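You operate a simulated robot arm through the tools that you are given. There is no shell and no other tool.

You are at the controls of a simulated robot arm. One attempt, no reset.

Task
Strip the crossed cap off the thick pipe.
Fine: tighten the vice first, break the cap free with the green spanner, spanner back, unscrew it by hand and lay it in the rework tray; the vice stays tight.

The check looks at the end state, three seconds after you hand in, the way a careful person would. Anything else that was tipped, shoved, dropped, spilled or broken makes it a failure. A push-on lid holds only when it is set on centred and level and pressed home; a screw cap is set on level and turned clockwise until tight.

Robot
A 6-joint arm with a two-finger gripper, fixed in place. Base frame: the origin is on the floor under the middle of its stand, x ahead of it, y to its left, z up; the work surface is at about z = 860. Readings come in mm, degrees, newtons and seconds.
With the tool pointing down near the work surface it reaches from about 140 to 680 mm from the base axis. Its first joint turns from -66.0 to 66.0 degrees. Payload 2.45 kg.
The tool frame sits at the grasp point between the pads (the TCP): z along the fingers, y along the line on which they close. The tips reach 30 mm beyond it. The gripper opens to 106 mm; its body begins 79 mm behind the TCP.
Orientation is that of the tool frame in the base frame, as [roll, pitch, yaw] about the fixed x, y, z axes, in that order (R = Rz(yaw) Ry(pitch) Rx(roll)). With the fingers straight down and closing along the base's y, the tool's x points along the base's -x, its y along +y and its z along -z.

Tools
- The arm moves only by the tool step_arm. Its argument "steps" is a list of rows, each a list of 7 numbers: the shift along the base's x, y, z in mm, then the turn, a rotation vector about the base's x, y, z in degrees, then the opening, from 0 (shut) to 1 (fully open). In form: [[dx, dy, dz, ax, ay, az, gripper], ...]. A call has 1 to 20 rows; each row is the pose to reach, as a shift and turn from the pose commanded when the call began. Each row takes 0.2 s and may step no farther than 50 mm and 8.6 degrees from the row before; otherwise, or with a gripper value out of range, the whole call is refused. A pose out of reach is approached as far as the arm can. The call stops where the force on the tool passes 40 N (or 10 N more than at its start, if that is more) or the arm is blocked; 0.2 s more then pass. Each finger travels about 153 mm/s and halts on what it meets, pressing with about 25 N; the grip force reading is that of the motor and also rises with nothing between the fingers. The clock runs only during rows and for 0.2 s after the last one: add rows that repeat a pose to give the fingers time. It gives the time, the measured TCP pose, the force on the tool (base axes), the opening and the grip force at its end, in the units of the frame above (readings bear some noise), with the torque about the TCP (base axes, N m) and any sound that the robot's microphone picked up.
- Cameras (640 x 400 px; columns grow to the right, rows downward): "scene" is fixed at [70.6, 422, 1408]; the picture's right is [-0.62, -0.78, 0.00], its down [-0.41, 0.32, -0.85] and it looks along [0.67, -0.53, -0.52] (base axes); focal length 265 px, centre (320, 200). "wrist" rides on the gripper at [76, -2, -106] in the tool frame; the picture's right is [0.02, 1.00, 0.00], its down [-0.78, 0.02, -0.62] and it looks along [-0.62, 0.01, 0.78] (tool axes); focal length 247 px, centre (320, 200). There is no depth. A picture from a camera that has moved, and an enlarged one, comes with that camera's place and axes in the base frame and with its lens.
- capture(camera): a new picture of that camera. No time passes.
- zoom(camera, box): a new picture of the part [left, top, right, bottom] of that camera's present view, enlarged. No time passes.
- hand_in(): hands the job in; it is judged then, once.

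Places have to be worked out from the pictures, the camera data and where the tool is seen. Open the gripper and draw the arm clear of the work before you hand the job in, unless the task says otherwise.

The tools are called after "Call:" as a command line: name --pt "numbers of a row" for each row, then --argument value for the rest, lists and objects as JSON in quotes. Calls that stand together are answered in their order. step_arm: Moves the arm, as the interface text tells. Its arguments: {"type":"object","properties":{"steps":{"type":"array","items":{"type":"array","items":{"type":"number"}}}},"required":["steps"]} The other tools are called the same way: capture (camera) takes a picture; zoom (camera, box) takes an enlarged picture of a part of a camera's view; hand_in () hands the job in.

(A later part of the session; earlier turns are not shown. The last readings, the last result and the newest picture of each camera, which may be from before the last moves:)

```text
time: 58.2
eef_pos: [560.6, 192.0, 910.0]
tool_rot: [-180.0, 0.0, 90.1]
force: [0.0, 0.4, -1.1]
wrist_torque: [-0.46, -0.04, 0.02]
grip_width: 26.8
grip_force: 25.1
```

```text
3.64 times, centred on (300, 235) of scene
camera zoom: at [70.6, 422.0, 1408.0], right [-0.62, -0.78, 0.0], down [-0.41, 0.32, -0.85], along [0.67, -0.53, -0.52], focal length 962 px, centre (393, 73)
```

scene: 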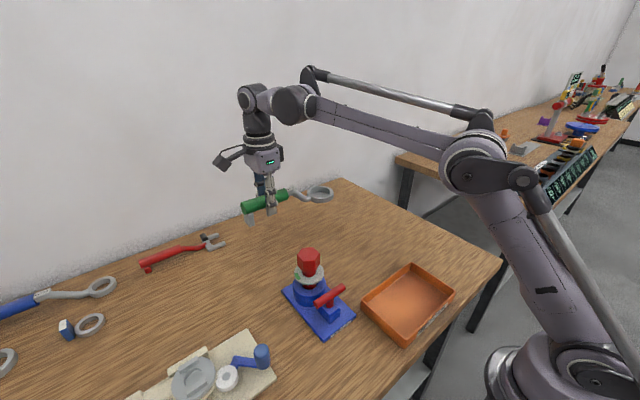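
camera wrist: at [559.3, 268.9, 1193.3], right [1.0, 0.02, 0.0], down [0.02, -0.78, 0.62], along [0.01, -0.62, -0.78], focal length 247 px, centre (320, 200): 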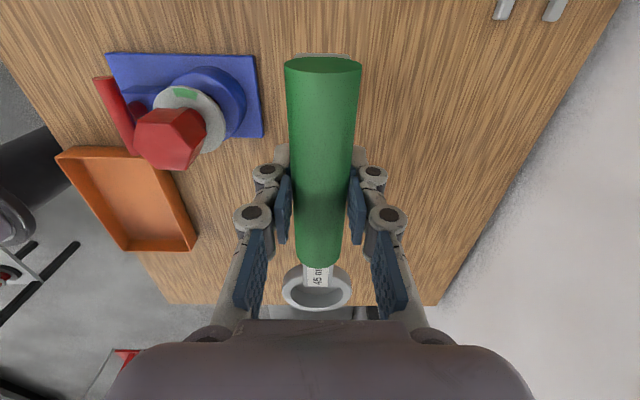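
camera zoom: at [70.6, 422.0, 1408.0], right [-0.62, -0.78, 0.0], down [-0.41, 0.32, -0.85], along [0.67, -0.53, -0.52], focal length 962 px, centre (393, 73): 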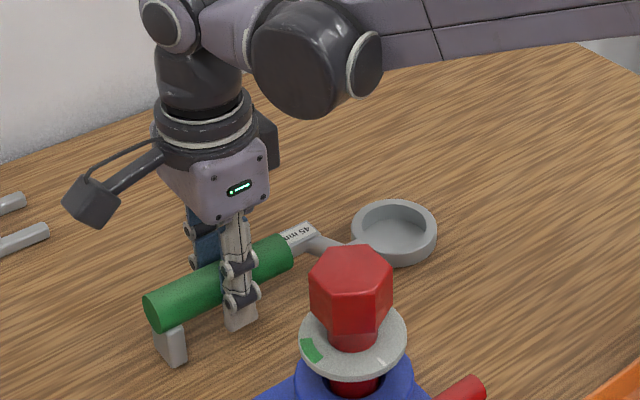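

The ring end touches first (torque −0.46 N m), so the spanner sits about 1° nose-down in the grip. I level it by −1° about x while lowering the last millimetres.

Call:
step_arm --pt "0 0 -0.5 -0.6 0 0 0.0" --pt "0 0 -1.5 -1.0 0 0 0.0" --pt "0 0 -2.5 -1.2 0 0 0.0" --pt "0 0 -2.5 -1.2 0 0 0.0"

Call:
zoom --camera "scene" --box '[220, 180, 380, 290]'

```text
time: 59.2
eef_pos: [560.8, 191.6, 908.7]
tool_rot: [180.0, 1.2, 90.1]
force: [0.1, -0.1, -2.7]
wrist_torque: [0.13, 0.01, 0.03]
grip_width: 26.7
grip_force: 25.2
```

```text
3.64 times, centred on (300, 235) of scene
camera zoom: at [70.7, 422.0, 1408.0], right [-0.62, -0.78, 0.0], down [-0.41, 0.32, -0.85], along [0.67, -0.53, -0.52], focal length 962 px, centre (393, 73)
```

zoom: 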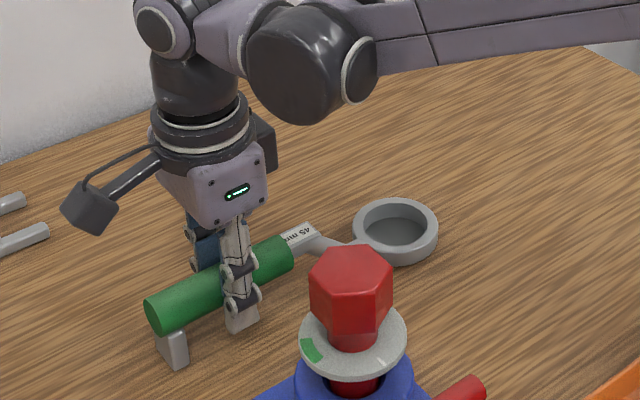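

Free again; lowering in 1 mm steps until both ends touch.

Call:
step_arm --pt "0 0 -1 0 0 0 0.0" --pt "0 0 -1 0 0 0 0.0"

Call:
step_arm --pt "0 0 -1 0 0 0 0.0" --pt "0 0 -1 0 0 0 0.0"

Call:
step_arm --pt "0 0 -1 0 0 0 0.0" --pt "0 0 -1 0 0 0 0.0"

```text
time: 59.8
eef_pos: [562.1, 190.9, 906.3]
tool_rot: [-180.0, 1.2, 90.1]
force: [-1.4, -0.4, 3.7]
wrist_torque: [0.46, 0.04, 0.01]
grip_width: 26.6
grip_force: 25.4
```

```text
time: 60.4
eef_pos: [561.4, 191.7, 907.6]
tool_rot: [179.8, 1.2, 90.1]
force: [3.8, 2.8, 25.7]
wrist_torque: [0.05, 0.05, -0.02]
grip_width: 26.8
grip_force: 25.0
```

```text
time: 61.0
eef_pos: [561.7, 190.8, 905.1]
tool_rot: [179.9, 1.2, 90.0]
force: [7.8, 0.5, 35.9]
wrist_torque: [-0.05, -0.08, 0.01]
grip_width: 26.7
grip_force: 26.2
```

Both ends rest on the table. I ease up 1.5 mm and open the fingers.

Call:
step_arm --pt "0 0 1.5 0 0 0 0.0" --pt "0 0 1.5 0 0 0 0.3" --pt "0 0 1.5 0 0 0 0.5" --pt "0 0 1.5 0 0 0 0.5" --pt "0 0 1.5 0 0 0 0.5"

Call:
zoom --camera "scene" --box '[220, 180, 380, 290]'

Call:
capture --camera "wrist"

```text
time: 62.2
eef_pos: [560.8, 192.2, 906.0]
tool_rot: [180.0, 1.3, 90.1]
force: [-0.3, 1.1, 0.4]
wrist_torque: [-0.01, 0.02, 0.01]
grip_width: 53.2
grip_force: 0.2
```

```text
3.64 times, centred on (300, 235) of scene
camera zoom: at [70.6, 422.0, 1408.0], right [-0.62, -0.78, 0.0], down [-0.41, 0.32, -0.85], along [0.67, -0.53, -0.52], focal length 962 px, centre (393, 73)
```

zoom: 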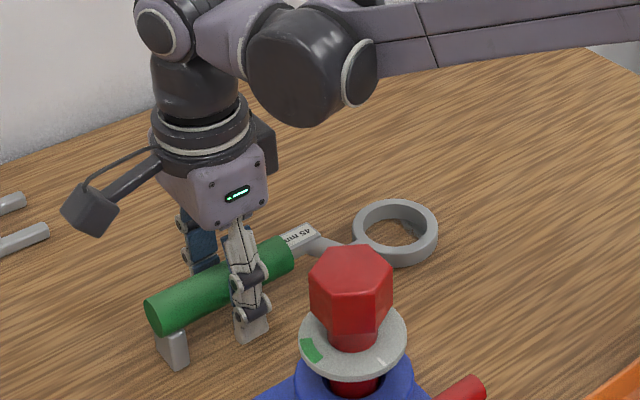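

```text
taken
camera wrist: at [558.7, 270.5, 1010.2], right [1.0, 0.02, 0.0], down [0.02, -0.77, 0.64], along [0.01, -0.64, -0.77], focal length 247 px, centre (320, 200)
```

wrist: 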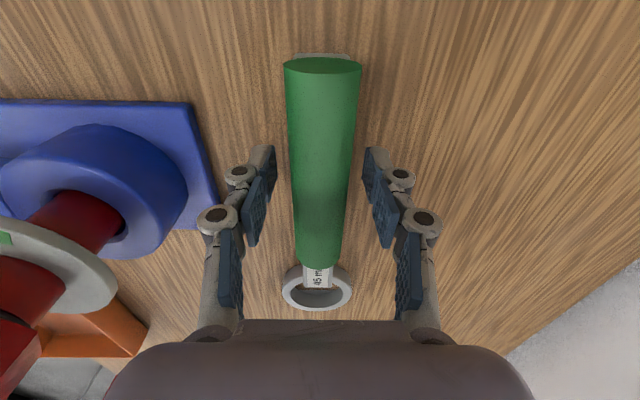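

The spanner is back in its original spot, standing as before. I lift straight up and undo the small tilt.

Call:
step_arm --pt "0 0 20 0 0 0 0.5" --pt "0 0 60 1.2 0 0 0.5" --pt "0 0 105 1.2 0 0 0.6" --pt "0 0 150 1.2 0 0 0.7" --pt "0 0 195 1.2 0 0 0.75" --pt "0 0 195 1.2 0 0 0.75"

Call:
zoom --camera "scene" --box '[220, 200, 380, 340]'

```text
time: 63.6
eef_pos: [560.1, 192.9, 1101.7]
tool_rot: [180.0, 0.0, 90.1]
force: [0.4, -0.1, -0.3]
wrist_torque: [0.01, -0.01, 0.01]
grip_width: 79.8
grip_force: 0.0
```

```text
2.86 times, centred on (300, 270) of scene
camera zoom: at [70.6, 422.0, 1408.0], right [-0.62, -0.78, 0.0], down [-0.41, 0.32, -0.85], along [0.67, -0.53, -0.52], focal length 756 px, centre (377, 0)
```

zoom: 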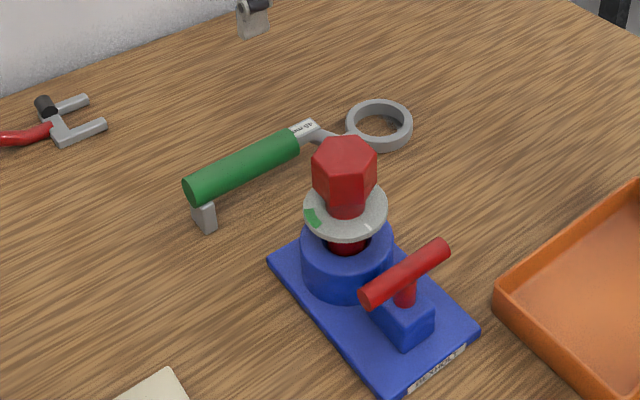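

The spanner stands as it did. Now I look at the cap's orientation in detail.

Call:
zoom --camera "scene" --box '[290, 240, 350, 290]'

Call:
step_arm --pt "-34 -5 0 0 0 6.5 0.75" --pt "-68 -10 0 0 0 13 0.75" --pt "-102 -15 0 0 0 19.5 0.75" --pt "-135 -20.5 0 0 0 26.5 0.75" --pt "-135 -20.5 0 0 0 26.5 0.75"

Call:
capture --camera "wrist"

Call:
zoom --camera "wrist" --box '[265, 60, 375, 190]'

```text
8.00 times, centred on (320, 265) of scene
camera zoom: at [70.6, 422.0, 1408.0], right [-0.62, -0.78, 0.0], down [-0.41, 0.32, -0.85], along [0.67, -0.53, -0.52], focal length 2118 px, centre (320, -320)
```

zoom: 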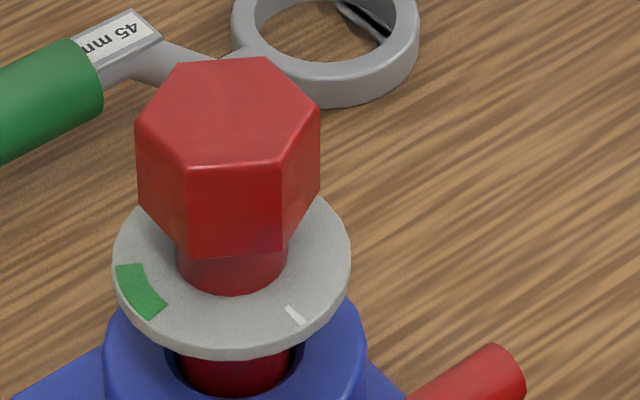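

```text
time: 64.8
eef_pos: [426.2, 170.5, 1100.4]
tool_rot: [-179.9, 0.0, 116.7]
force: [0.7, -0.4, 0.6]
wrist_torque: [0.0, 0.01, 0.0]
grip_width: 79.4
grip_force: 0.2
```

```text
taken
camera wrist: at [389.8, 239.0, 1206.2], right [0.88, 0.47, 0.0], down [0.37, -0.69, 0.62], along [0.29, -0.55, -0.78], focal length 247 px, centre (320, 200)
```

wrist: 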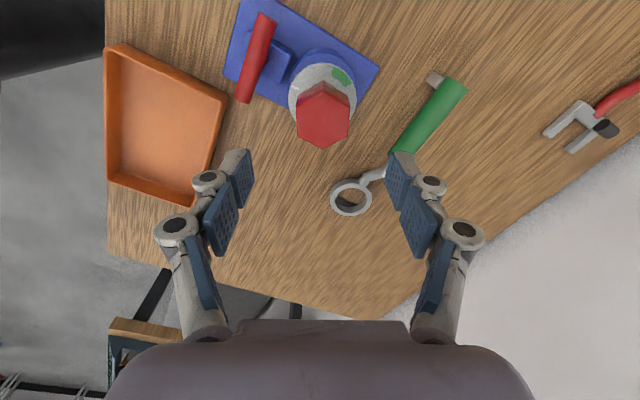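

```text
3.08 times, centred on (320, 125) of wrist
camera zoom: at [389.8, 239.0, 1206.2], right [0.88, 0.47, 0.0], down [0.37, -0.69, 0.62], along [0.29, -0.55, -0.78], focal length 760 px, centre (320, 431)
```

zoom: 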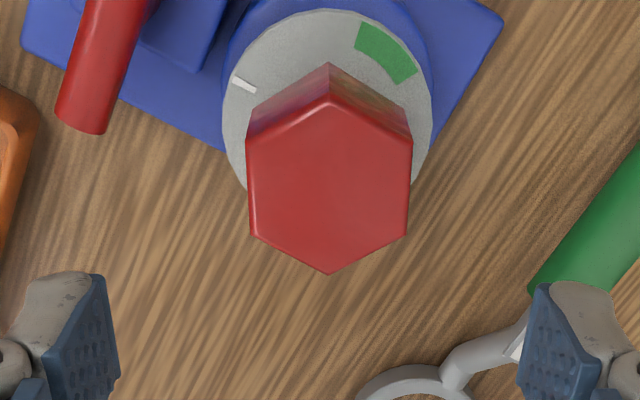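

The hex flats line up with the fingers at this yaw; the cap is about 2 mm toward image-right. I shift (+1.8, +0.9) and descend to just above it first.

Call:
step_arm --pt "1.8 0.9 -25 0 0 0 0.75" --pt "1.8 0.9 -50 0 0 0 0.75" --pt "1.8 0.9 -60 0 0 0 0.75" --pt "1.8 0.9 -60 0 0 0 0.75"

Call:
capture --camera "wrist"

Call:
zoom --camera "scene" --box '[270, 200, 370, 290]'

```text
time: 65.8
eef_pos: [428.5, 172.4, 1041.2]
tool_rot: [180.0, 0.1, 116.6]
force: [-1.5, -0.1, 0.0]
wrist_torque: [0.05, -0.01, 0.04]
grip_width: 79.5
grip_force: 0.0
```

```text
taken
camera wrist: at [391.7, 240.2, 1147.2], right [0.88, 0.47, 0.0], down [0.36, -0.69, 0.62], along [0.29, -0.55, -0.78], focal length 247 px, centre (320, 200)
```

wrist: 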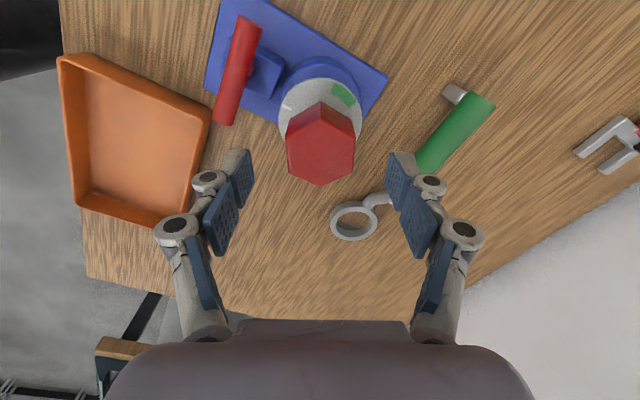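

```text
4.44 times, centred on (320, 245) of scene
camera zoom: at [70.6, 422.0, 1408.0], right [-0.62, -0.78, 0.0], down [-0.41, 0.32, -0.85], along [0.67, -0.53, -0.52], focal length 1176 px, centre (320, 0)
```

zoom: 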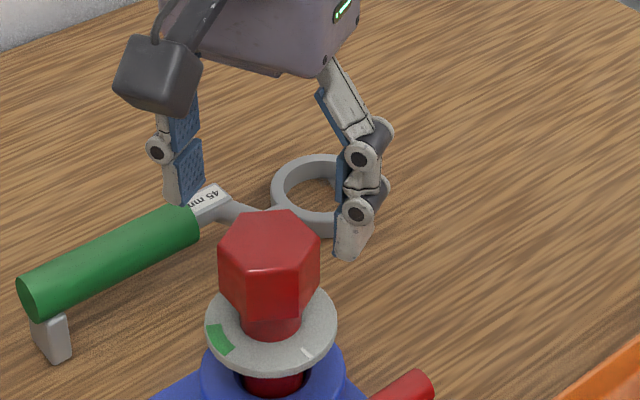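

Closing-direction alignment is now right; I check the other direction in a zoom.

Call:
zoom --camera "wrist" --box '[270, 85, 370, 200]'

```text
3.48 times, centred on (320, 142) of wrist
camera zoom: at [391.7, 240.2, 1147.2], right [0.88, 0.47, 0.0], down [0.36, -0.69, 0.62], along [0.29, -0.55, -0.78], focal length 859 px, centre (320, 400)
```

zoom: 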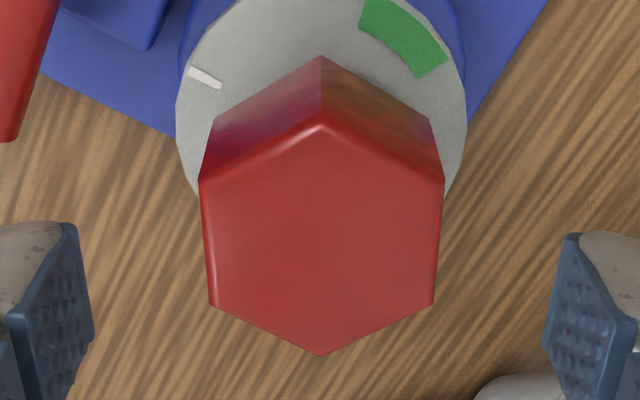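

TCP is on the cap axis within a millimetre (predicted 154, seen 155). Descending to z≈990 with the fingers open.

Call:
step_arm --pt "0 0 -15 0 0 0 0.75" --pt "0 0 -30 0 0 0 0.75" --pt "0 0 -42 0 0 0 0.75" --pt "0 0 -50 0 0 0 0.75" --pt "0 0 -50 0 0 0 0.75"

Call:
zoom --camera "scene" --box '[270, 200, 370, 290]'

Call:
capture --camera "wrist"

```text
time: 67.0
eef_pos: [427.1, 172.2, 992.8]
tool_rot: [-179.9, 0.0, 116.6]
force: [-0.4, 0.0, 0.0]
wrist_torque: [0.02, -0.01, 0.02]
grip_width: 79.5
grip_force: 0.0
```

```text
4.44 times, centred on (320, 245) of scene
camera zoom: at [70.6, 422.0, 1408.0], right [-0.62, -0.78, 0.0], down [-0.41, 0.32, -0.85], along [0.67, -0.53, -0.52], focal length 1176 px, centre (320, 0)
```

zoom: 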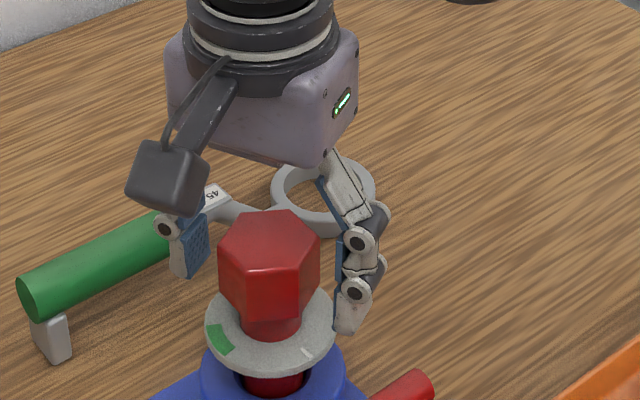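

```text
taken
camera wrist: at [391.7, 240.0, 1097.9], right [0.88, 0.47, 0.0], down [0.36, -0.69, 0.62], along [0.29, -0.55, -0.78], focal length 247 px, centre (320, 200)
```

wrist: 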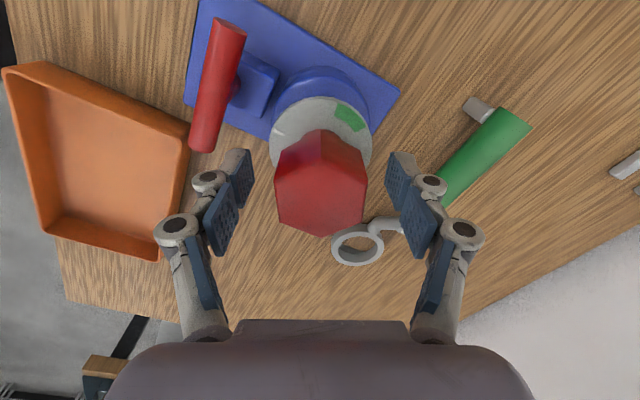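

Fingers are on both sides of the hex flats. Closing on the cap.

Call:
step_arm --pt "0 0 0 0 0 0 0.55" --pt "0 0 0 0 0 0 0.4" --pt "0 0 0 0 0 0 0.3" --pt "0 0 0 0 0 0 0.3" --pt "0 0 0 0 0 0 0.3"

Call:
capture --camera "wrist"

```text
time: 68.2
eef_pos: [428.7, 172.3, 992.9]
tool_rot: [179.9, 0.1, 116.6]
force: [4.5, 1.2, 1.5]
wrist_torque: [0.0, -0.12, 0.06]
grip_width: 43.9
grip_force: 25.2
```

```text
taken
camera wrist: at [392.0, 240.1, 1098.1], right [0.88, 0.47, 0.0], down [0.36, -0.69, 0.62], along [0.29, -0.55, -0.78], focal length 247 px, centre (320, 200)
```

wrist: 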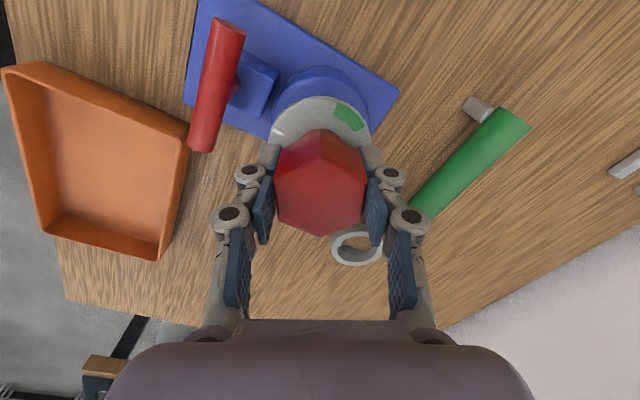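

Gripped on the flats (43.9 mm), forces low. I turn counter-clockwise 24° first and watch torque and Fz.

Call:
step_arm --pt "0 0 0 0 0 6 0.3" --pt "0 0 0 0 0 12 0.3" --pt "0 0 0 0 0 18 0.3" --pt "0 0 0 0 0 24 0.3" --pt "0 0 0 0 0 24 0.3"

Call:
zoom --camera "scene" --box '[270, 210, 370, 300]'

Call:
capture --camera "wrist"

```text
time: 69.4
eef_pos: [427.6, 172.1, 990.8]
tool_rot: [-180.0, 0.0, 140.7]
force: [-1.5, -0.4, 18.4]
wrist_torque: [-0.04, 0.04, 0.03]
grip_width: 44.1
grip_force: 24.7
```

```text
4.44 times, centred on (320, 255) of scene
camera zoom: at [70.3, 421.9, 1408.1], right [-0.62, -0.78, 0.0], down [-0.41, 0.32, -0.85], along [0.67, -0.53, -0.52], focal length 1176 px, centre (320, -44)
```

zoom: 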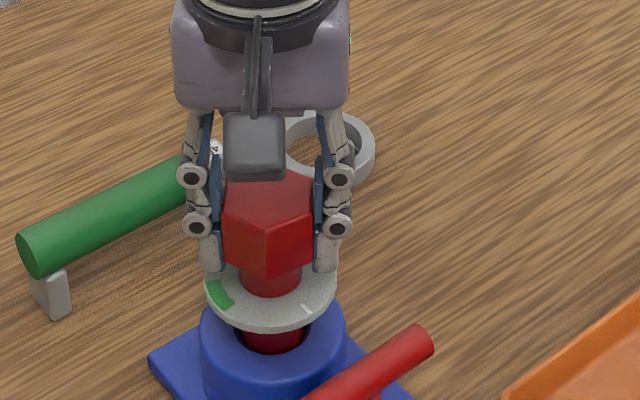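

```text
taken
camera wrist: at [367.2, 219.3, 1097.4], right [0.62, 0.79, 0.0], down [0.62, -0.48, 0.62], along [0.49, -0.38, -0.78], focal length 247 px, centre (320, 200)
```

wrist: 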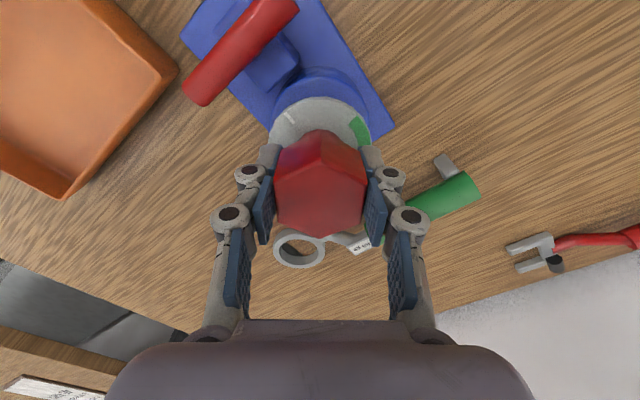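

It turns freely. Fz rose to +18 N, likely the cap rising on its thread, so I add a small lift while turning on.

Call:
step_arm --pt "0 0 1 0 0 0 0.3" --pt "0 0 1 0 0 6 0.3" --pt "0 0 1.2 0 0 12 0.3" --pt "0 0 1.4 0 0 18 0.3" --pt "0 0 1.6 0 0 24 0.3" --pt "0 0 1.8 0 0 30 0.3" --pt "0 0 1.8 0 0 30 0.3"

```text
time: 71.0
eef_pos: [428.7, 170.8, 991.8]
tool_rot: [-179.9, -0.1, 170.7]
force: [-12.8, -13.9, -10.4]
wrist_torque: [-0.18, 0.02, 0.03]
grip_width: 43.7
grip_force: 25.1
```

Torque remains ~0; small side loads show I'm slightly off-axis. I shift (−0.6, −0.7, −0.4) and turn another 36°.

Call:
step_arm --pt "-0.6 -0.7 -0.4 0 0 0 0.3" --pt "-0.6 -0.7 -0.3 0 0 7 0.3" --pt "-0.6 -0.7 -0.2 0 0 14 0.3" --pt "-0.6 -0.7 0 0 0 21 0.3" --pt "-0.6 -0.7 0.2 0 0 28 0.3" --pt "-0.6 -0.7 0.4 0 0 36 0.3" --pt "-0.6 -0.7 0.4 0 0 36 0.3"

Call:
zoom --camera "scene" --box '[270, 210, 370, 300]'

Call:
capture --camera "wrist"

```text
time: 72.6
eef_pos: [427.3, 172.4, 993.2]
tool_rot: [179.9, 0.0, -153.3]
force: [-9.4, -6.6, 0.0]
wrist_torque: [-0.15, 0.15, -0.07]
grip_width: 43.9
grip_force: 24.8
```

```text
4.44 times, centred on (320, 255) of scene
camera zoom: at [70.4, 421.8, 1408.1], right [-0.62, -0.78, 0.0], down [-0.41, 0.32, -0.85], along [0.67, -0.53, -0.52], focal length 1176 px, centre (320, -44)
```

zoom: 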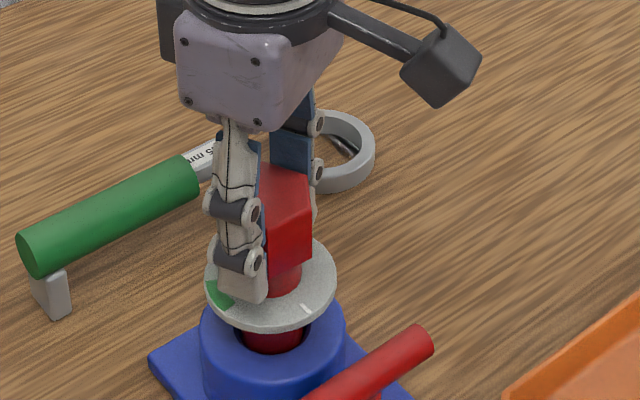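

```text
taken
camera wrist: at [359.7, 136.3, 1099.0], right [-0.47, 0.88, 0.0], down [0.69, 0.37, 0.62], along [0.55, 0.29, -0.78], focal length 247 px, centre (320, 200)
```

wrist: 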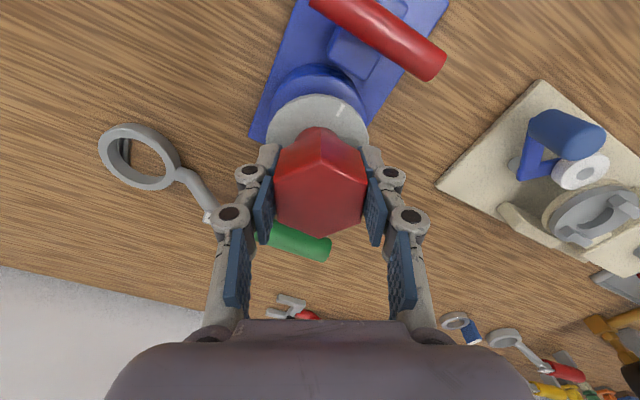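

90° done by hand, still free. Turning on another 40° while watching for a joint limit.

Call:
step_arm --pt "-0.4 -0.3 0.1 0 0 8 0.3" --pt "-0.4 -0.3 0.2 0 0 16 0.3" --pt "-0.4 -0.3 0.4 0 0 24 0.3" --pt "-0.4 -0.3 0.6 0 0 32 0.3" --pt "-0.4 -0.3 0.8 0 0 40 0.3" --pt "-0.4 -0.3 0.8 0 0 40 0.3"

Call:
capture --camera "wrist"

```text
time: 74.0
eef_pos: [427.3, 169.9, 993.5]
tool_rot: [180.0, -0.1, -113.4]
force: [1.9, -5.1, -2.5]
wrist_torque: [-0.12, -0.01, -0.02]
grip_width: 43.9
grip_force: 25.2
```

```text
taken
camera wrist: at [398.0, 100.4, 1099.5], right [-0.93, 0.38, 0.0], down [0.29, 0.73, 0.62], along [0.23, 0.58, -0.78], focal length 247 px, centre (320, 200)
```

wrist: 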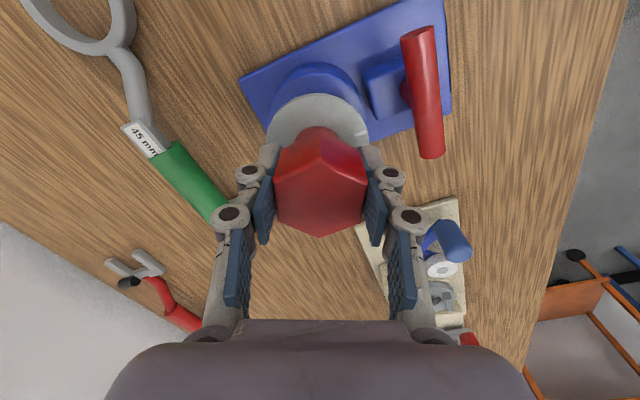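

Still turning freely (195° in all). Continuing another 48°.

Call:
step_arm --pt "0 -0.2 0.2 0 0 8 0.3" --pt "0 -0.2 0.3 0 0 16 0.3" --pt "0 -0.2 0.4 0 0 24 0.3" --pt "0 -0.2 0.6 0 0 32 0.3" --pt "0 -0.2 0.8 0 0 40 0.3" --pt "0 -0.2 1.0 0 0 48 0.3" --pt "0 -0.2 1.0 0 0 48 0.3"

Call:
zoom --camera "scene" --box '[270, 210, 370, 300]'

```text
time: 75.6
eef_pos: [428.7, 171.1, 994.4]
tool_rot: [180.0, 0.0, -65.2]
force: [3.4, -4.2, -1.0]
wrist_torque: [-0.07, -0.05, -0.08]
grip_width: 43.8
grip_force: 24.9
```

```text
4.44 times, centred on (320, 255) of scene
camera zoom: at [70.7, 421.9, 1408.0], right [-0.62, -0.78, 0.0], down [-0.41, 0.32, -0.85], along [0.67, -0.53, -0.52], focal length 1176 px, centre (320, -44)
```

zoom: 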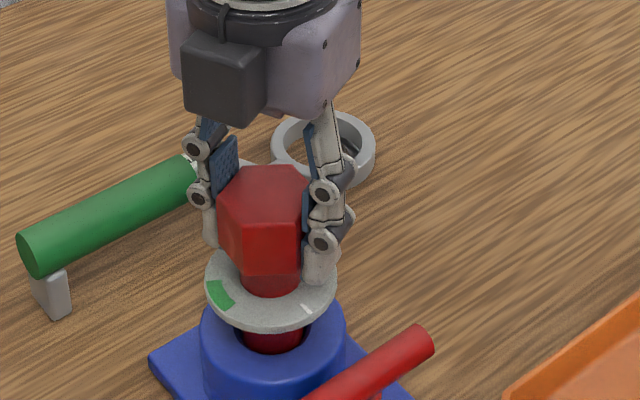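

Cap turned ~243°. I continue another 40° and keep a slight lift.

Call:
step_arm --pt "0 0 0.3 0 0 8 0.3" --pt "0 0 0.6 0 0 16 0.3" --pt "0 0 0.9 0 0 24 0.3" --pt "0 0 1.2 0 0 32 0.3" --pt "0 0 1.5 0 0 40 0.3" --pt "0 0 1.5 0 0 40 0.3"

Call:
capture --camera "wrist"

```text
time: 77.0
eef_pos: [429.0, 171.4, 995.2]
tool_rot: [-180.0, -0.1, -25.4]
force: [15.3, -4.9, -0.5]
wrist_torque: [-0.07, -0.25, -0.08]
grip_width: 43.8
grip_force: 24.1
```

```text
taken
camera wrist: at [497.2, 139.7, 1101.8], right [-0.41, -0.91, 0.0], down [-0.72, 0.32, 0.62], along [-0.57, 0.25, -0.78], focal length 247 px, centre (320, 200)
```

wrist: 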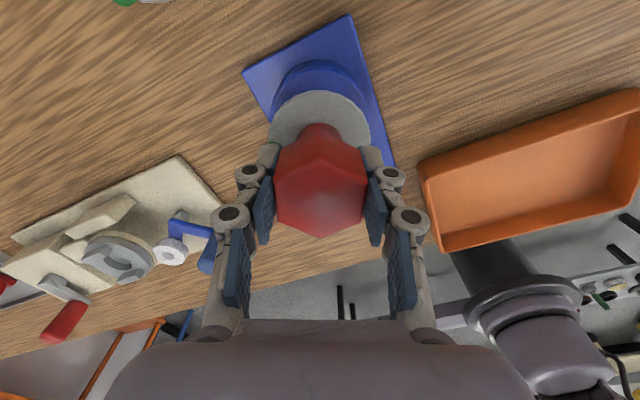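

About 283° of cap rotation so far. I do a gentle pull test: lift 2.5 mm and read Fz.

Call:
step_arm --pt "0.6 0 1 0 0 0 0.3" --pt "0.6 0 2.5 0 0 0 0.3" --pt "0.6 0 2.5 0 0 0 0.3"

Call:
zoom --camera "scene" --box '[270, 210, 370, 300]'

```text
time: 77.8
eef_pos: [427.8, 170.2, 998.0]
tool_rot: [-179.9, 0.0, -25.5]
force: [11.5, -3.7, 0.5]
wrist_torque: [-0.06, -0.3, 0.01]
grip_width: 43.6
grip_force: 25.5
```

```text
4.44 times, centred on (320, 255) of scene
camera zoom: at [70.9, 421.9, 1408.0], right [-0.62, -0.78, 0.0], down [-0.41, 0.32, -0.85], along [0.67, -0.53, -0.52], focal length 1176 px, centre (320, -44)
```

zoom: 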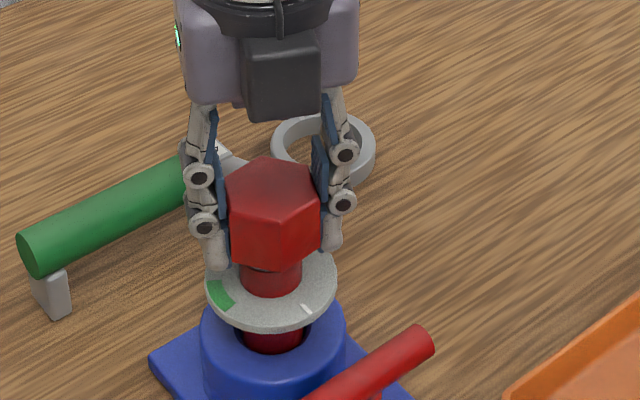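

Fz stays ~0 and the cap lifts: it appears off the thread. I lift further in small steps.

Call:
step_arm --pt "0 0 2 0 0 0 0.3" --pt "0 0 4 0 0 0 0.3" --pt "0 0 6 0 0 0 0.3" --pt "0 0 8 0 0 0 0.3" --pt "0 0 8 0 0 0 0.3"

Call:
zoom --camera "scene" --box '[270, 210, 370, 300]'

Call:
capture --camera "wrist"

```text
time: 79.0
eef_pos: [428.1, 170.9, 1006.5]
tool_rot: [180.0, 0.0, -25.5]
force: [0.3, -1.1, -1.5]
wrist_torque: [0.0, 0.01, 0.04]
grip_width: 43.9
grip_force: 25.2
```

```text
4.44 times, centred on (320, 255) of scene
camera zoom: at [70.6, 422.0, 1408.0], right [-0.62, -0.78, 0.0], down [-0.41, 0.32, -0.85], along [0.67, -0.53, -0.52], focal length 1176 px, centre (320, -44)
```

zoom: 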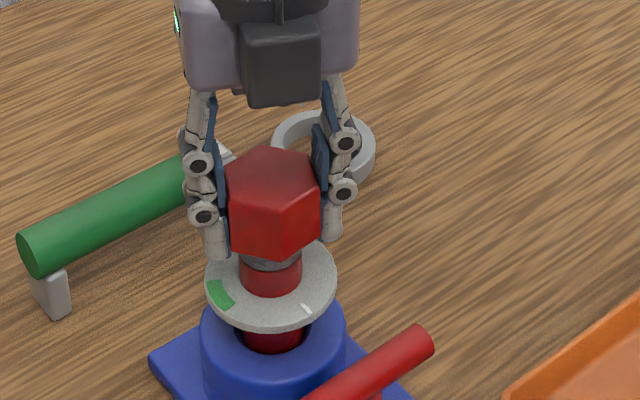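

```text
taken
camera wrist: at [496.4, 140.2, 1112.4], right [-0.41, -0.91, 0.0], down [-0.71, 0.32, 0.62], along [-0.57, 0.25, -0.78], focal length 247 px, centre (320, 200)
```

wrist: 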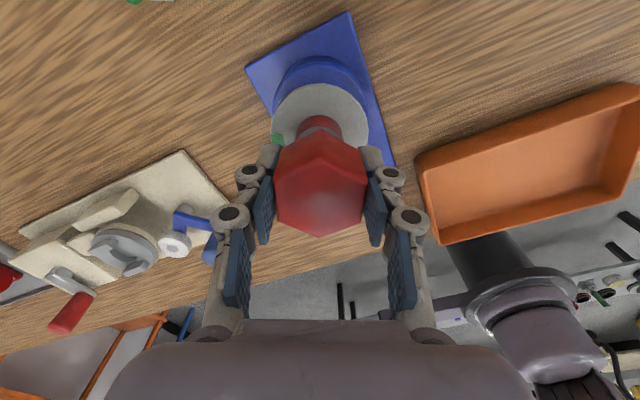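

The threaded grey pipe end shows below the cap: it's off, weighing about 1.5 N. I lift it well clear and look at the tray and the pipe.

Call:
step_arm --pt "0 0 15 0 0 0 0.3" --pt "0 0 35 0 0 0 0.3" --pt "0 0 60 0 0 0 0.3" --pt "0 0 80 0 0 0 0.3" --pt "0 0 80 0 0 0 0.3"

Call:
zoom --camera "scene" --box '[260, 190, 400, 310]'

Call:
capture --camera "wrist"

Call:
capture --camera "scene"

```text
time: 80.2
eef_pos: [428.2, 170.9, 1087.2]
tool_rot: [180.0, 0.0, -25.4]
force: [1.0, -0.6, -2.8]
wrist_torque: [-0.02, 0.0, 0.01]
grip_width: 43.7
grip_force: 25.4
```

```text
3.33 times, centred on (330, 250) of scene
camera zoom: at [70.6, 422.0, 1408.0], right [-0.62, -0.78, 0.0], down [-0.41, 0.32, -0.85], along [0.67, -0.53, -0.52], focal length 882 px, centre (287, 33)
```

zoom: 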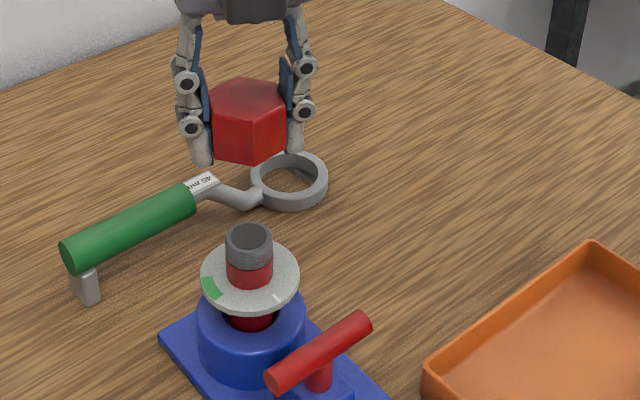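

```text
taken
camera wrist: at [496.7, 140.6, 1193.1], right [-0.41, -0.91, 0.0], down [-0.71, 0.32, 0.62], along [-0.57, 0.25, -0.78], focal length 247 px, centre (320, 200)
```

wrist: 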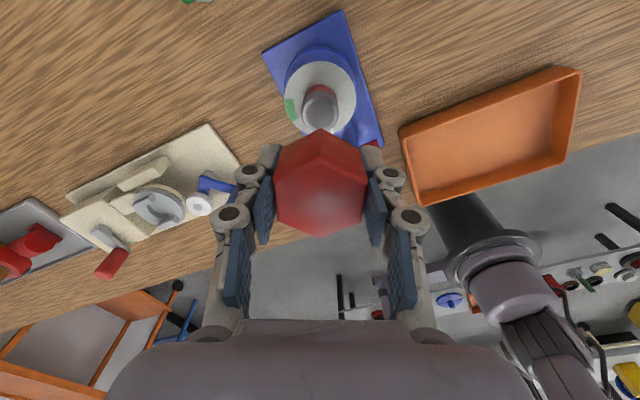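

```text
taken
```

scene: 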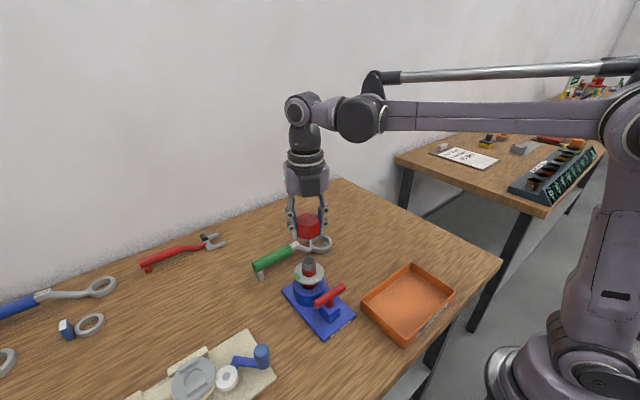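

The cap is off and the pipe stands clean in the vice. The tray centre is about (264, 5), spanning x 202–326, y −90…103. I carry the cap over it, turning the gripper back to closing along y.

Call:
step_arm --pt "-8 -8 0 0 0 -8.1 0.3" --pt "-17 -17 0 0 0 -16.2 0.3" --pt "-26 -26 0 0 0 -24.3 0.3" --pt "-35 -35 0 0 0 -32.4 0.3" --pt "-43 -44 0 0 0 -40.5 0.3" --pt "-52 -52 0 0 0 -48.6 0.3" --pt "-60 -61 0 0 0 -56.7 0.3" --pt "-69 -70 0 0 0 -64.8 0.3" --pt "-78 -79 0 0 0 -72.9 0.3" --pt "-86 -87 0 0 0 -81 0.3" --pt "-95 -96 0 0 0 -89.1 0.3" --pt "-104 -105 0 0 0 -97.2 0.3" --pt "-112 -113 0 0 0 -105.3 0.3" --pt "-121 -122 0 0 0 -113.4 0.3" --pt "-130 -131 0 0 0 -121.5 0.3" --pt "-138 -140 0 0 0 -129.6 0.3" --pt "-147 -148 0 0 0 -137.7 0.3" --pt "-155 -157 0 0 0 -145.8 0.3" --pt "-164 -166 0 0 0 -153.9 0.3" --pt "-164 -166 0 0 0 -154.6 0.3"

Call:
capture --camera "scene"

Call:
capture --camera "wrist"

```text
time: 84.4
eef_pos: [264.1, 4.9, 1086.3]
tool_rot: [180.0, 0.0, 179.8]
force: [0.8, -0.7, -1.0]
wrist_torque: [0.01, 0.02, 0.03]
grip_width: 43.9
grip_force: 24.9
```

```text
taken
```

scene: 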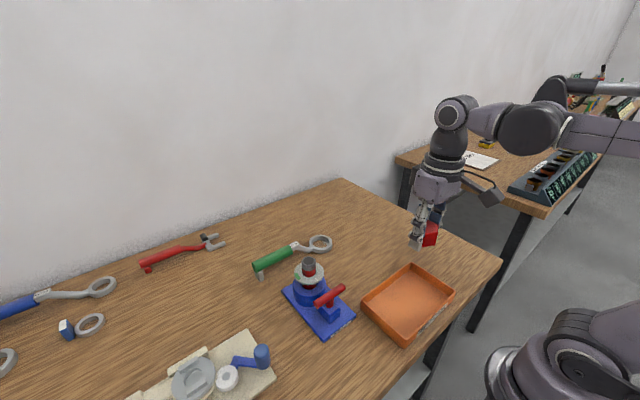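

```text
taken
camera wrist: at [186.7, 3.0, 1193.0], right [-0.02, 1.0, 0.0], down [0.78, 0.01, 0.62], along [0.62, 0.01, -0.78], focal length 247 px, centre (320, 200)
```

wrist: 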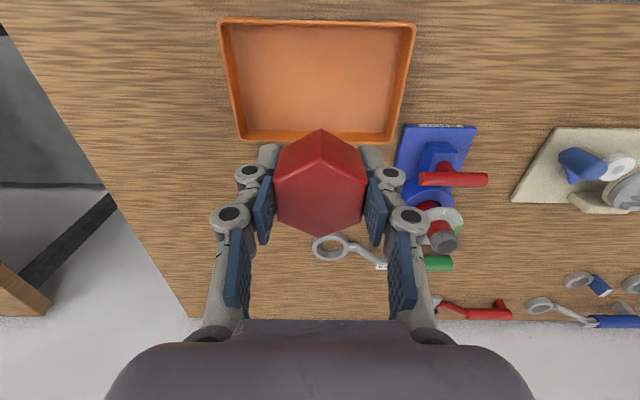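

Cap is over the tray centre. Descending until the tips are just above the tray floor.

Call:
step_arm --pt "0 -2 -40 0 0 0 0.3" --pt "0 -2 -80 0 0 0 0.3" --pt "0 -2 -120 0 0 0 0.3" --pt "0 -2 -150 0 0 0 0.3" --pt "0 -2 -170 0 0 0 0.3" --pt "0 -2 -182 0 0 0 0.3" --pt "0 -2 -182 0 0 0 0.3"

Call:
zoom --camera "scene" --box '[330, 210, 480, 350]'

Call:
capture --camera "wrist"

```text
time: 86.0
eef_pos: [265.4, 3.2, 903.9]
tool_rot: [180.0, 0.1, 180.0]
force: [-0.9, -0.2, -1.8]
wrist_torque: [0.0, -0.02, 0.01]
grip_width: 43.8
grip_force: 24.9
```

```text
2.86 times, centred on (405, 280) of scene
camera zoom: at [70.6, 422.0, 1408.0], right [-0.62, -0.78, 0.0], down [-0.41, 0.32, -0.85], along [0.67, -0.53, -0.52], focal length 756 px, centre (77, -29)
```

zoom: 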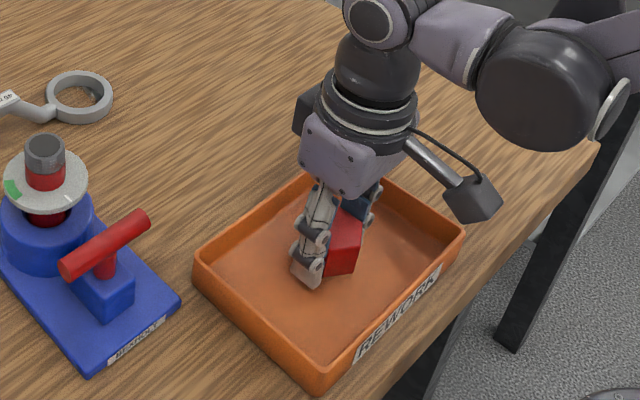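

```text
taken
camera wrist: at [187.7, 1.9, 1010.5], right [-0.02, 1.0, 0.0], down [0.78, 0.02, 0.62], along [0.62, 0.01, -0.78], focal length 247 px, centre (320, 200)
```

wrist: 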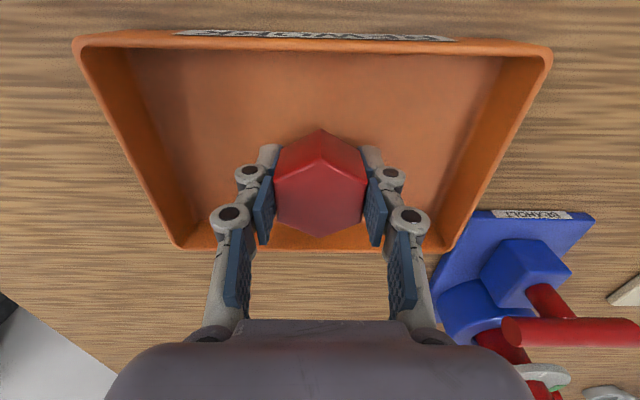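

Well inside the tray. I lower in small steps until the tips touch the floor.

Call:
step_arm --pt "0 0 -2 0 0 0 0.3" --pt "0 0 -4 0 0 0 0.3" --pt "0 0 -5.5 0 0 0 0.3" --pt "0 0 -5.5 0 0 0 0.3"

Call:
step_arm --pt "0 0 -1 0 0 0 0.3" --pt "0 0 -1 0 0 0 0.3"

Call:
step_arm --pt "0 0 -1 0 0 0 0.3" --pt "0 0 -1 0 0 0 0.3"

```text
time: 87.0
eef_pos: [265.3, 4.0, 898.5]
tool_rot: [179.9, 0.1, -179.9]
force: [0.8, -0.3, -1.9]
wrist_torque: [0.05, 0.0, -0.02]
grip_width: 43.6
grip_force: 24.8
```

```text
time: 87.6
eef_pos: [264.3, 3.1, 898.6]
tool_rot: [180.0, 0.0, 179.8]
force: [0.4, -0.7, -1.3]
wrist_torque: [0.0, 0.0, 0.0]
grip_width: 43.8
grip_force: 25.2
```

```text
time: 88.2
eef_pos: [265.0, 3.3, 897.1]
tool_rot: [-180.0, 0.0, -180.0]
force: [0.2, 0.1, -1.8]
wrist_torque: [-0.01, 0.0, 0.0]
grip_width: 43.5
grip_force: 24.7
```

Still free (Fz is only the cap's weight). One or two more millimetres.

Call:
step_arm --pt "0 0 -1 0 0 0 0.3" --pt "0 0 -1 0 0 0 0.3"

Call:
step_arm --pt "0 0 -1 0 0 0 0.3" --pt "0 0 -1 0 0 0 0.3"

Call:
step_arm --pt "0 0 -1 0 0 0 0.3" --pt "0 0 -1 0 0 0 0.3"

Call:
zoom --camera "scene" --box '[370, 250, 440, 320]'

```text
time: 88.8
eef_pos: [265.2, 2.7, 895.9]
tool_rot: [180.0, -0.1, -180.0]
force: [0.5, -0.5, -2.2]
wrist_torque: [0.01, 0.0, -0.01]
grip_width: 43.7
grip_force: 25.1
```

```text
time: 89.4
eef_pos: [264.4, 3.0, 895.1]
tool_rot: [179.9, 0.1, -180.0]
force: [-2.8, 0.6, 25.5]
wrist_torque: [-0.05, 0.05, 0.01]
grip_width: 43.7
grip_force: 25.2
```

```text
time: 89.8
eef_pos: [263.9, 3.5, 894.6]
tool_rot: [179.9, 0.0, -180.0]
force: [-2.7, 0.1, 17.0]
wrist_torque: [0.01, 0.09, -0.05]
grip_width: 43.8
grip_force: 24.9
stopped in row 1: the force on the tool passed its limit at 46 N (the readings are from after the stop); the commanded pose is now the measured one
```

```text
5.71 times, centred on (405, 285) of scene
camera zoom: at [70.4, 422.0, 1408.0], right [-0.62, -0.78, 0.0], down [-0.41, 0.32, -0.85], along [0.67, -0.53, -0.52], focal length 1513 px, centre (-166, -286)
```

zoom: 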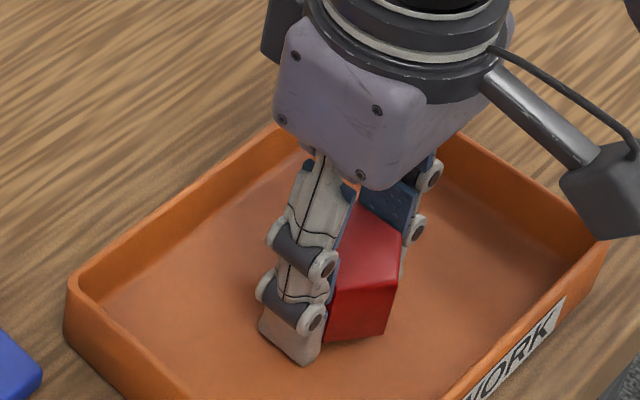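

The tips touched the floor. I ease up 1.5 mm and open slowly.

Call:
step_arm --pt "0 0 1.5 0 0 0 0.3" --pt "0 0 1.5 0 0 0 0.3"

Call:
step_arm --pt "0 0 0 0 0 0 0.38" --pt "0 0 0 0 0 0 0.41" --pt "0 0 0 0 0 0 0.44" --pt "0 0 0 0 0 0 0.5" --pt "0 0 0 0 0 0 0.6" --pt "0 0 0 0 0 0 0.7" --pt "0 0 0 0 0 0 0.7"

Call:
capture --camera "wrist"

Call:
zoom --camera "scene" --box '[340, 220, 470, 350]'

```text
time: 90.4
eef_pos: [263.5, 2.9, 896.2]
tool_rot: [-180.0, -0.1, 179.9]
force: [1.1, 0.5, -1.6]
wrist_torque: [0.01, -0.01, -0.01]
grip_width: 43.9
grip_force: 24.9
```

```text
time: 92.0
eef_pos: [263.3, 2.4, 896.0]
tool_rot: [180.0, -0.1, 180.0]
force: [-0.3, -0.4, -0.3]
wrist_torque: [-0.01, 0.03, -0.04]
grip_width: 74.2
grip_force: 0.0
```

```text
taken
camera wrist: at [186.8, 1.8, 1002.4], right [-0.02, 1.0, 0.0], down [0.78, 0.02, 0.62], along [0.62, 0.01, -0.78], focal length 247 px, centre (320, 200)
```

wrist: 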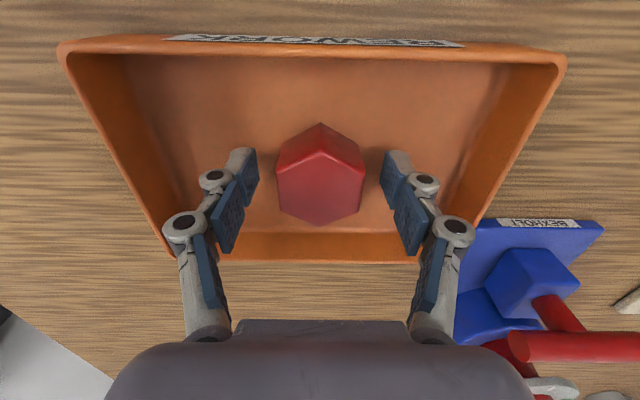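

```text
3.08 times, centred on (405, 285) of scene
camera zoom: at [70.6, 422.0, 1408.0], right [-0.62, -0.78, 0.0], down [-0.41, 0.32, -0.85], along [0.67, -0.53, -0.52], focal length 814 px, centre (58, -62)
```

zoom: 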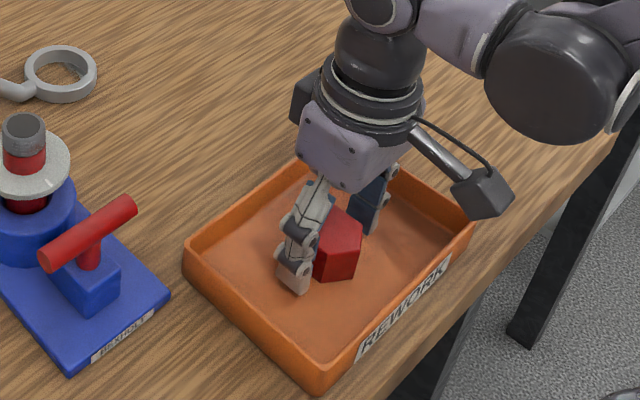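

The cap rests upright in the tray. I lift straight up and away.

Call:
step_arm --pt "0 0 30 0 0 0 0.7" --pt "0 0 75 0 0 0 0.7" --pt "0 0 120 0 0 0 0.7" --pt "0 0 165 0 0 0 0.7" --pt "0 0 210 0 0 0 0.7" --pt "10 0 255 0 0 0 0.8" --pt "10 0 300 0 0 0 0.9" --pt "10 0 340 0 0 0 1" --pt "10 0 340 0 0 0 1"

Call:
capture --camera "scene"

Call:
capture --camera "wrist"

Call:
zoom --camera "scene" --box '[270, 220, 470, 350]'

```text
time: 94.0
eef_pos: [275.8, 3.8, 1235.6]
tool_rot: [180.0, 0.0, 180.0]
force: [-0.3, 0.6, -0.1]
wrist_torque: [0.02, -0.02, 0.02]
grip_width: 106.1
grip_force: 0.0
```

```text
taken
```

scene: 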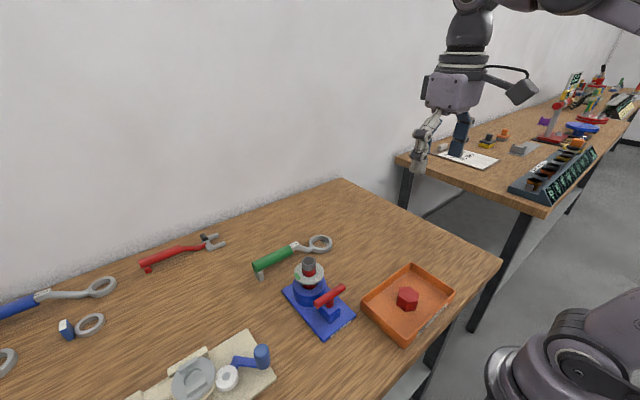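

```text
taken
camera wrist: at [197.7, 2.1, 1342.0], right [-0.02, 1.0, 0.0], down [0.78, 0.02, 0.62], along [0.62, 0.01, -0.78], focal length 247 px, centre (320, 200)
```

wrist: 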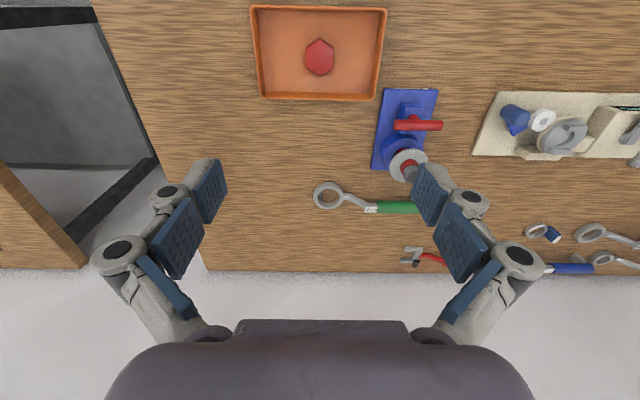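

```text
3.08 times, centred on (370, 285) of scene
camera zoom: at [70.6, 422.0, 1408.0], right [-0.62, -0.78, 0.0], down [-0.41, 0.32, -0.85], along [0.67, -0.53, -0.52], focal length 814 px, centre (166, -62)
```

zoom: 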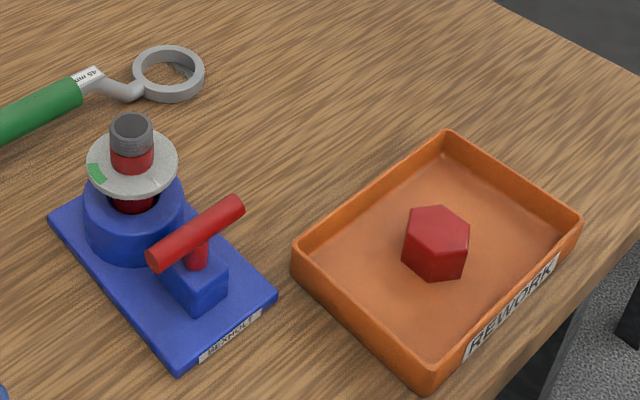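

Everything looks in place: vice, plate, spanner and tray coincide with their starting pixels. A last close check of the vice, the spanner and the cap.

Call:
zoom --camera "scene" --box '[280, 250, 360, 340]'

Call:
zoom --camera "scene" --box '[240, 220, 345, 290]'

Call:
zoom --camera "wrist" --box '[340, 80, 460, 220]'

```text
4.44 times, centred on (320, 295) of scene
camera zoom: at [70.6, 422.0, 1408.0], right [-0.62, -0.78, 0.0], down [-0.41, 0.32, -0.85], along [0.67, -0.53, -0.52], focal length 1176 px, centre (320, -222)
```

zoom: 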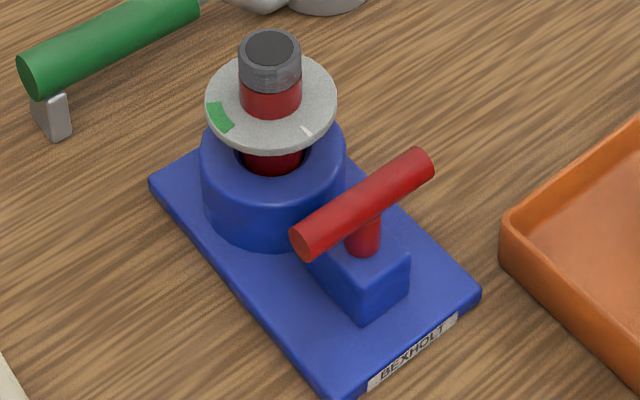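

```text
5.71 times, centred on (292, 255) of scene
camera zoom: at [70.6, 422.0, 1408.0], right [-0.62, -0.78, 0.0], down [-0.41, 0.32, -0.85], along [0.67, -0.53, -0.52], focal length 1513 px, centre (477, -114)
```

zoom: 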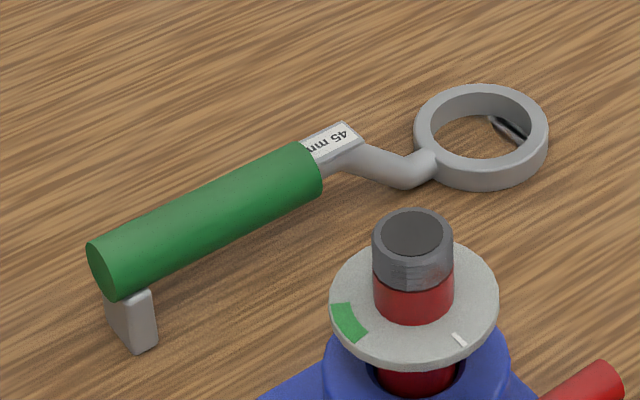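

```text
2.86 times, centred on (400, 150) of wrist
camera zoom: at [197.7, 2.1, 1342.0], right [-0.02, 1.0, 0.0], down [0.78, 0.02, 0.62], along [0.62, 0.01, -0.78], focal length 706 px, centre (91, 343)
```

zoom: 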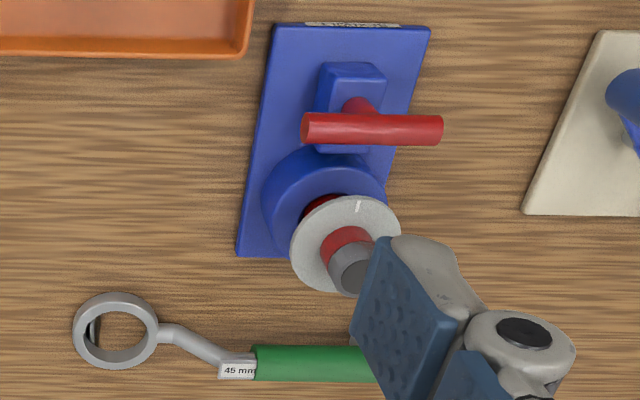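

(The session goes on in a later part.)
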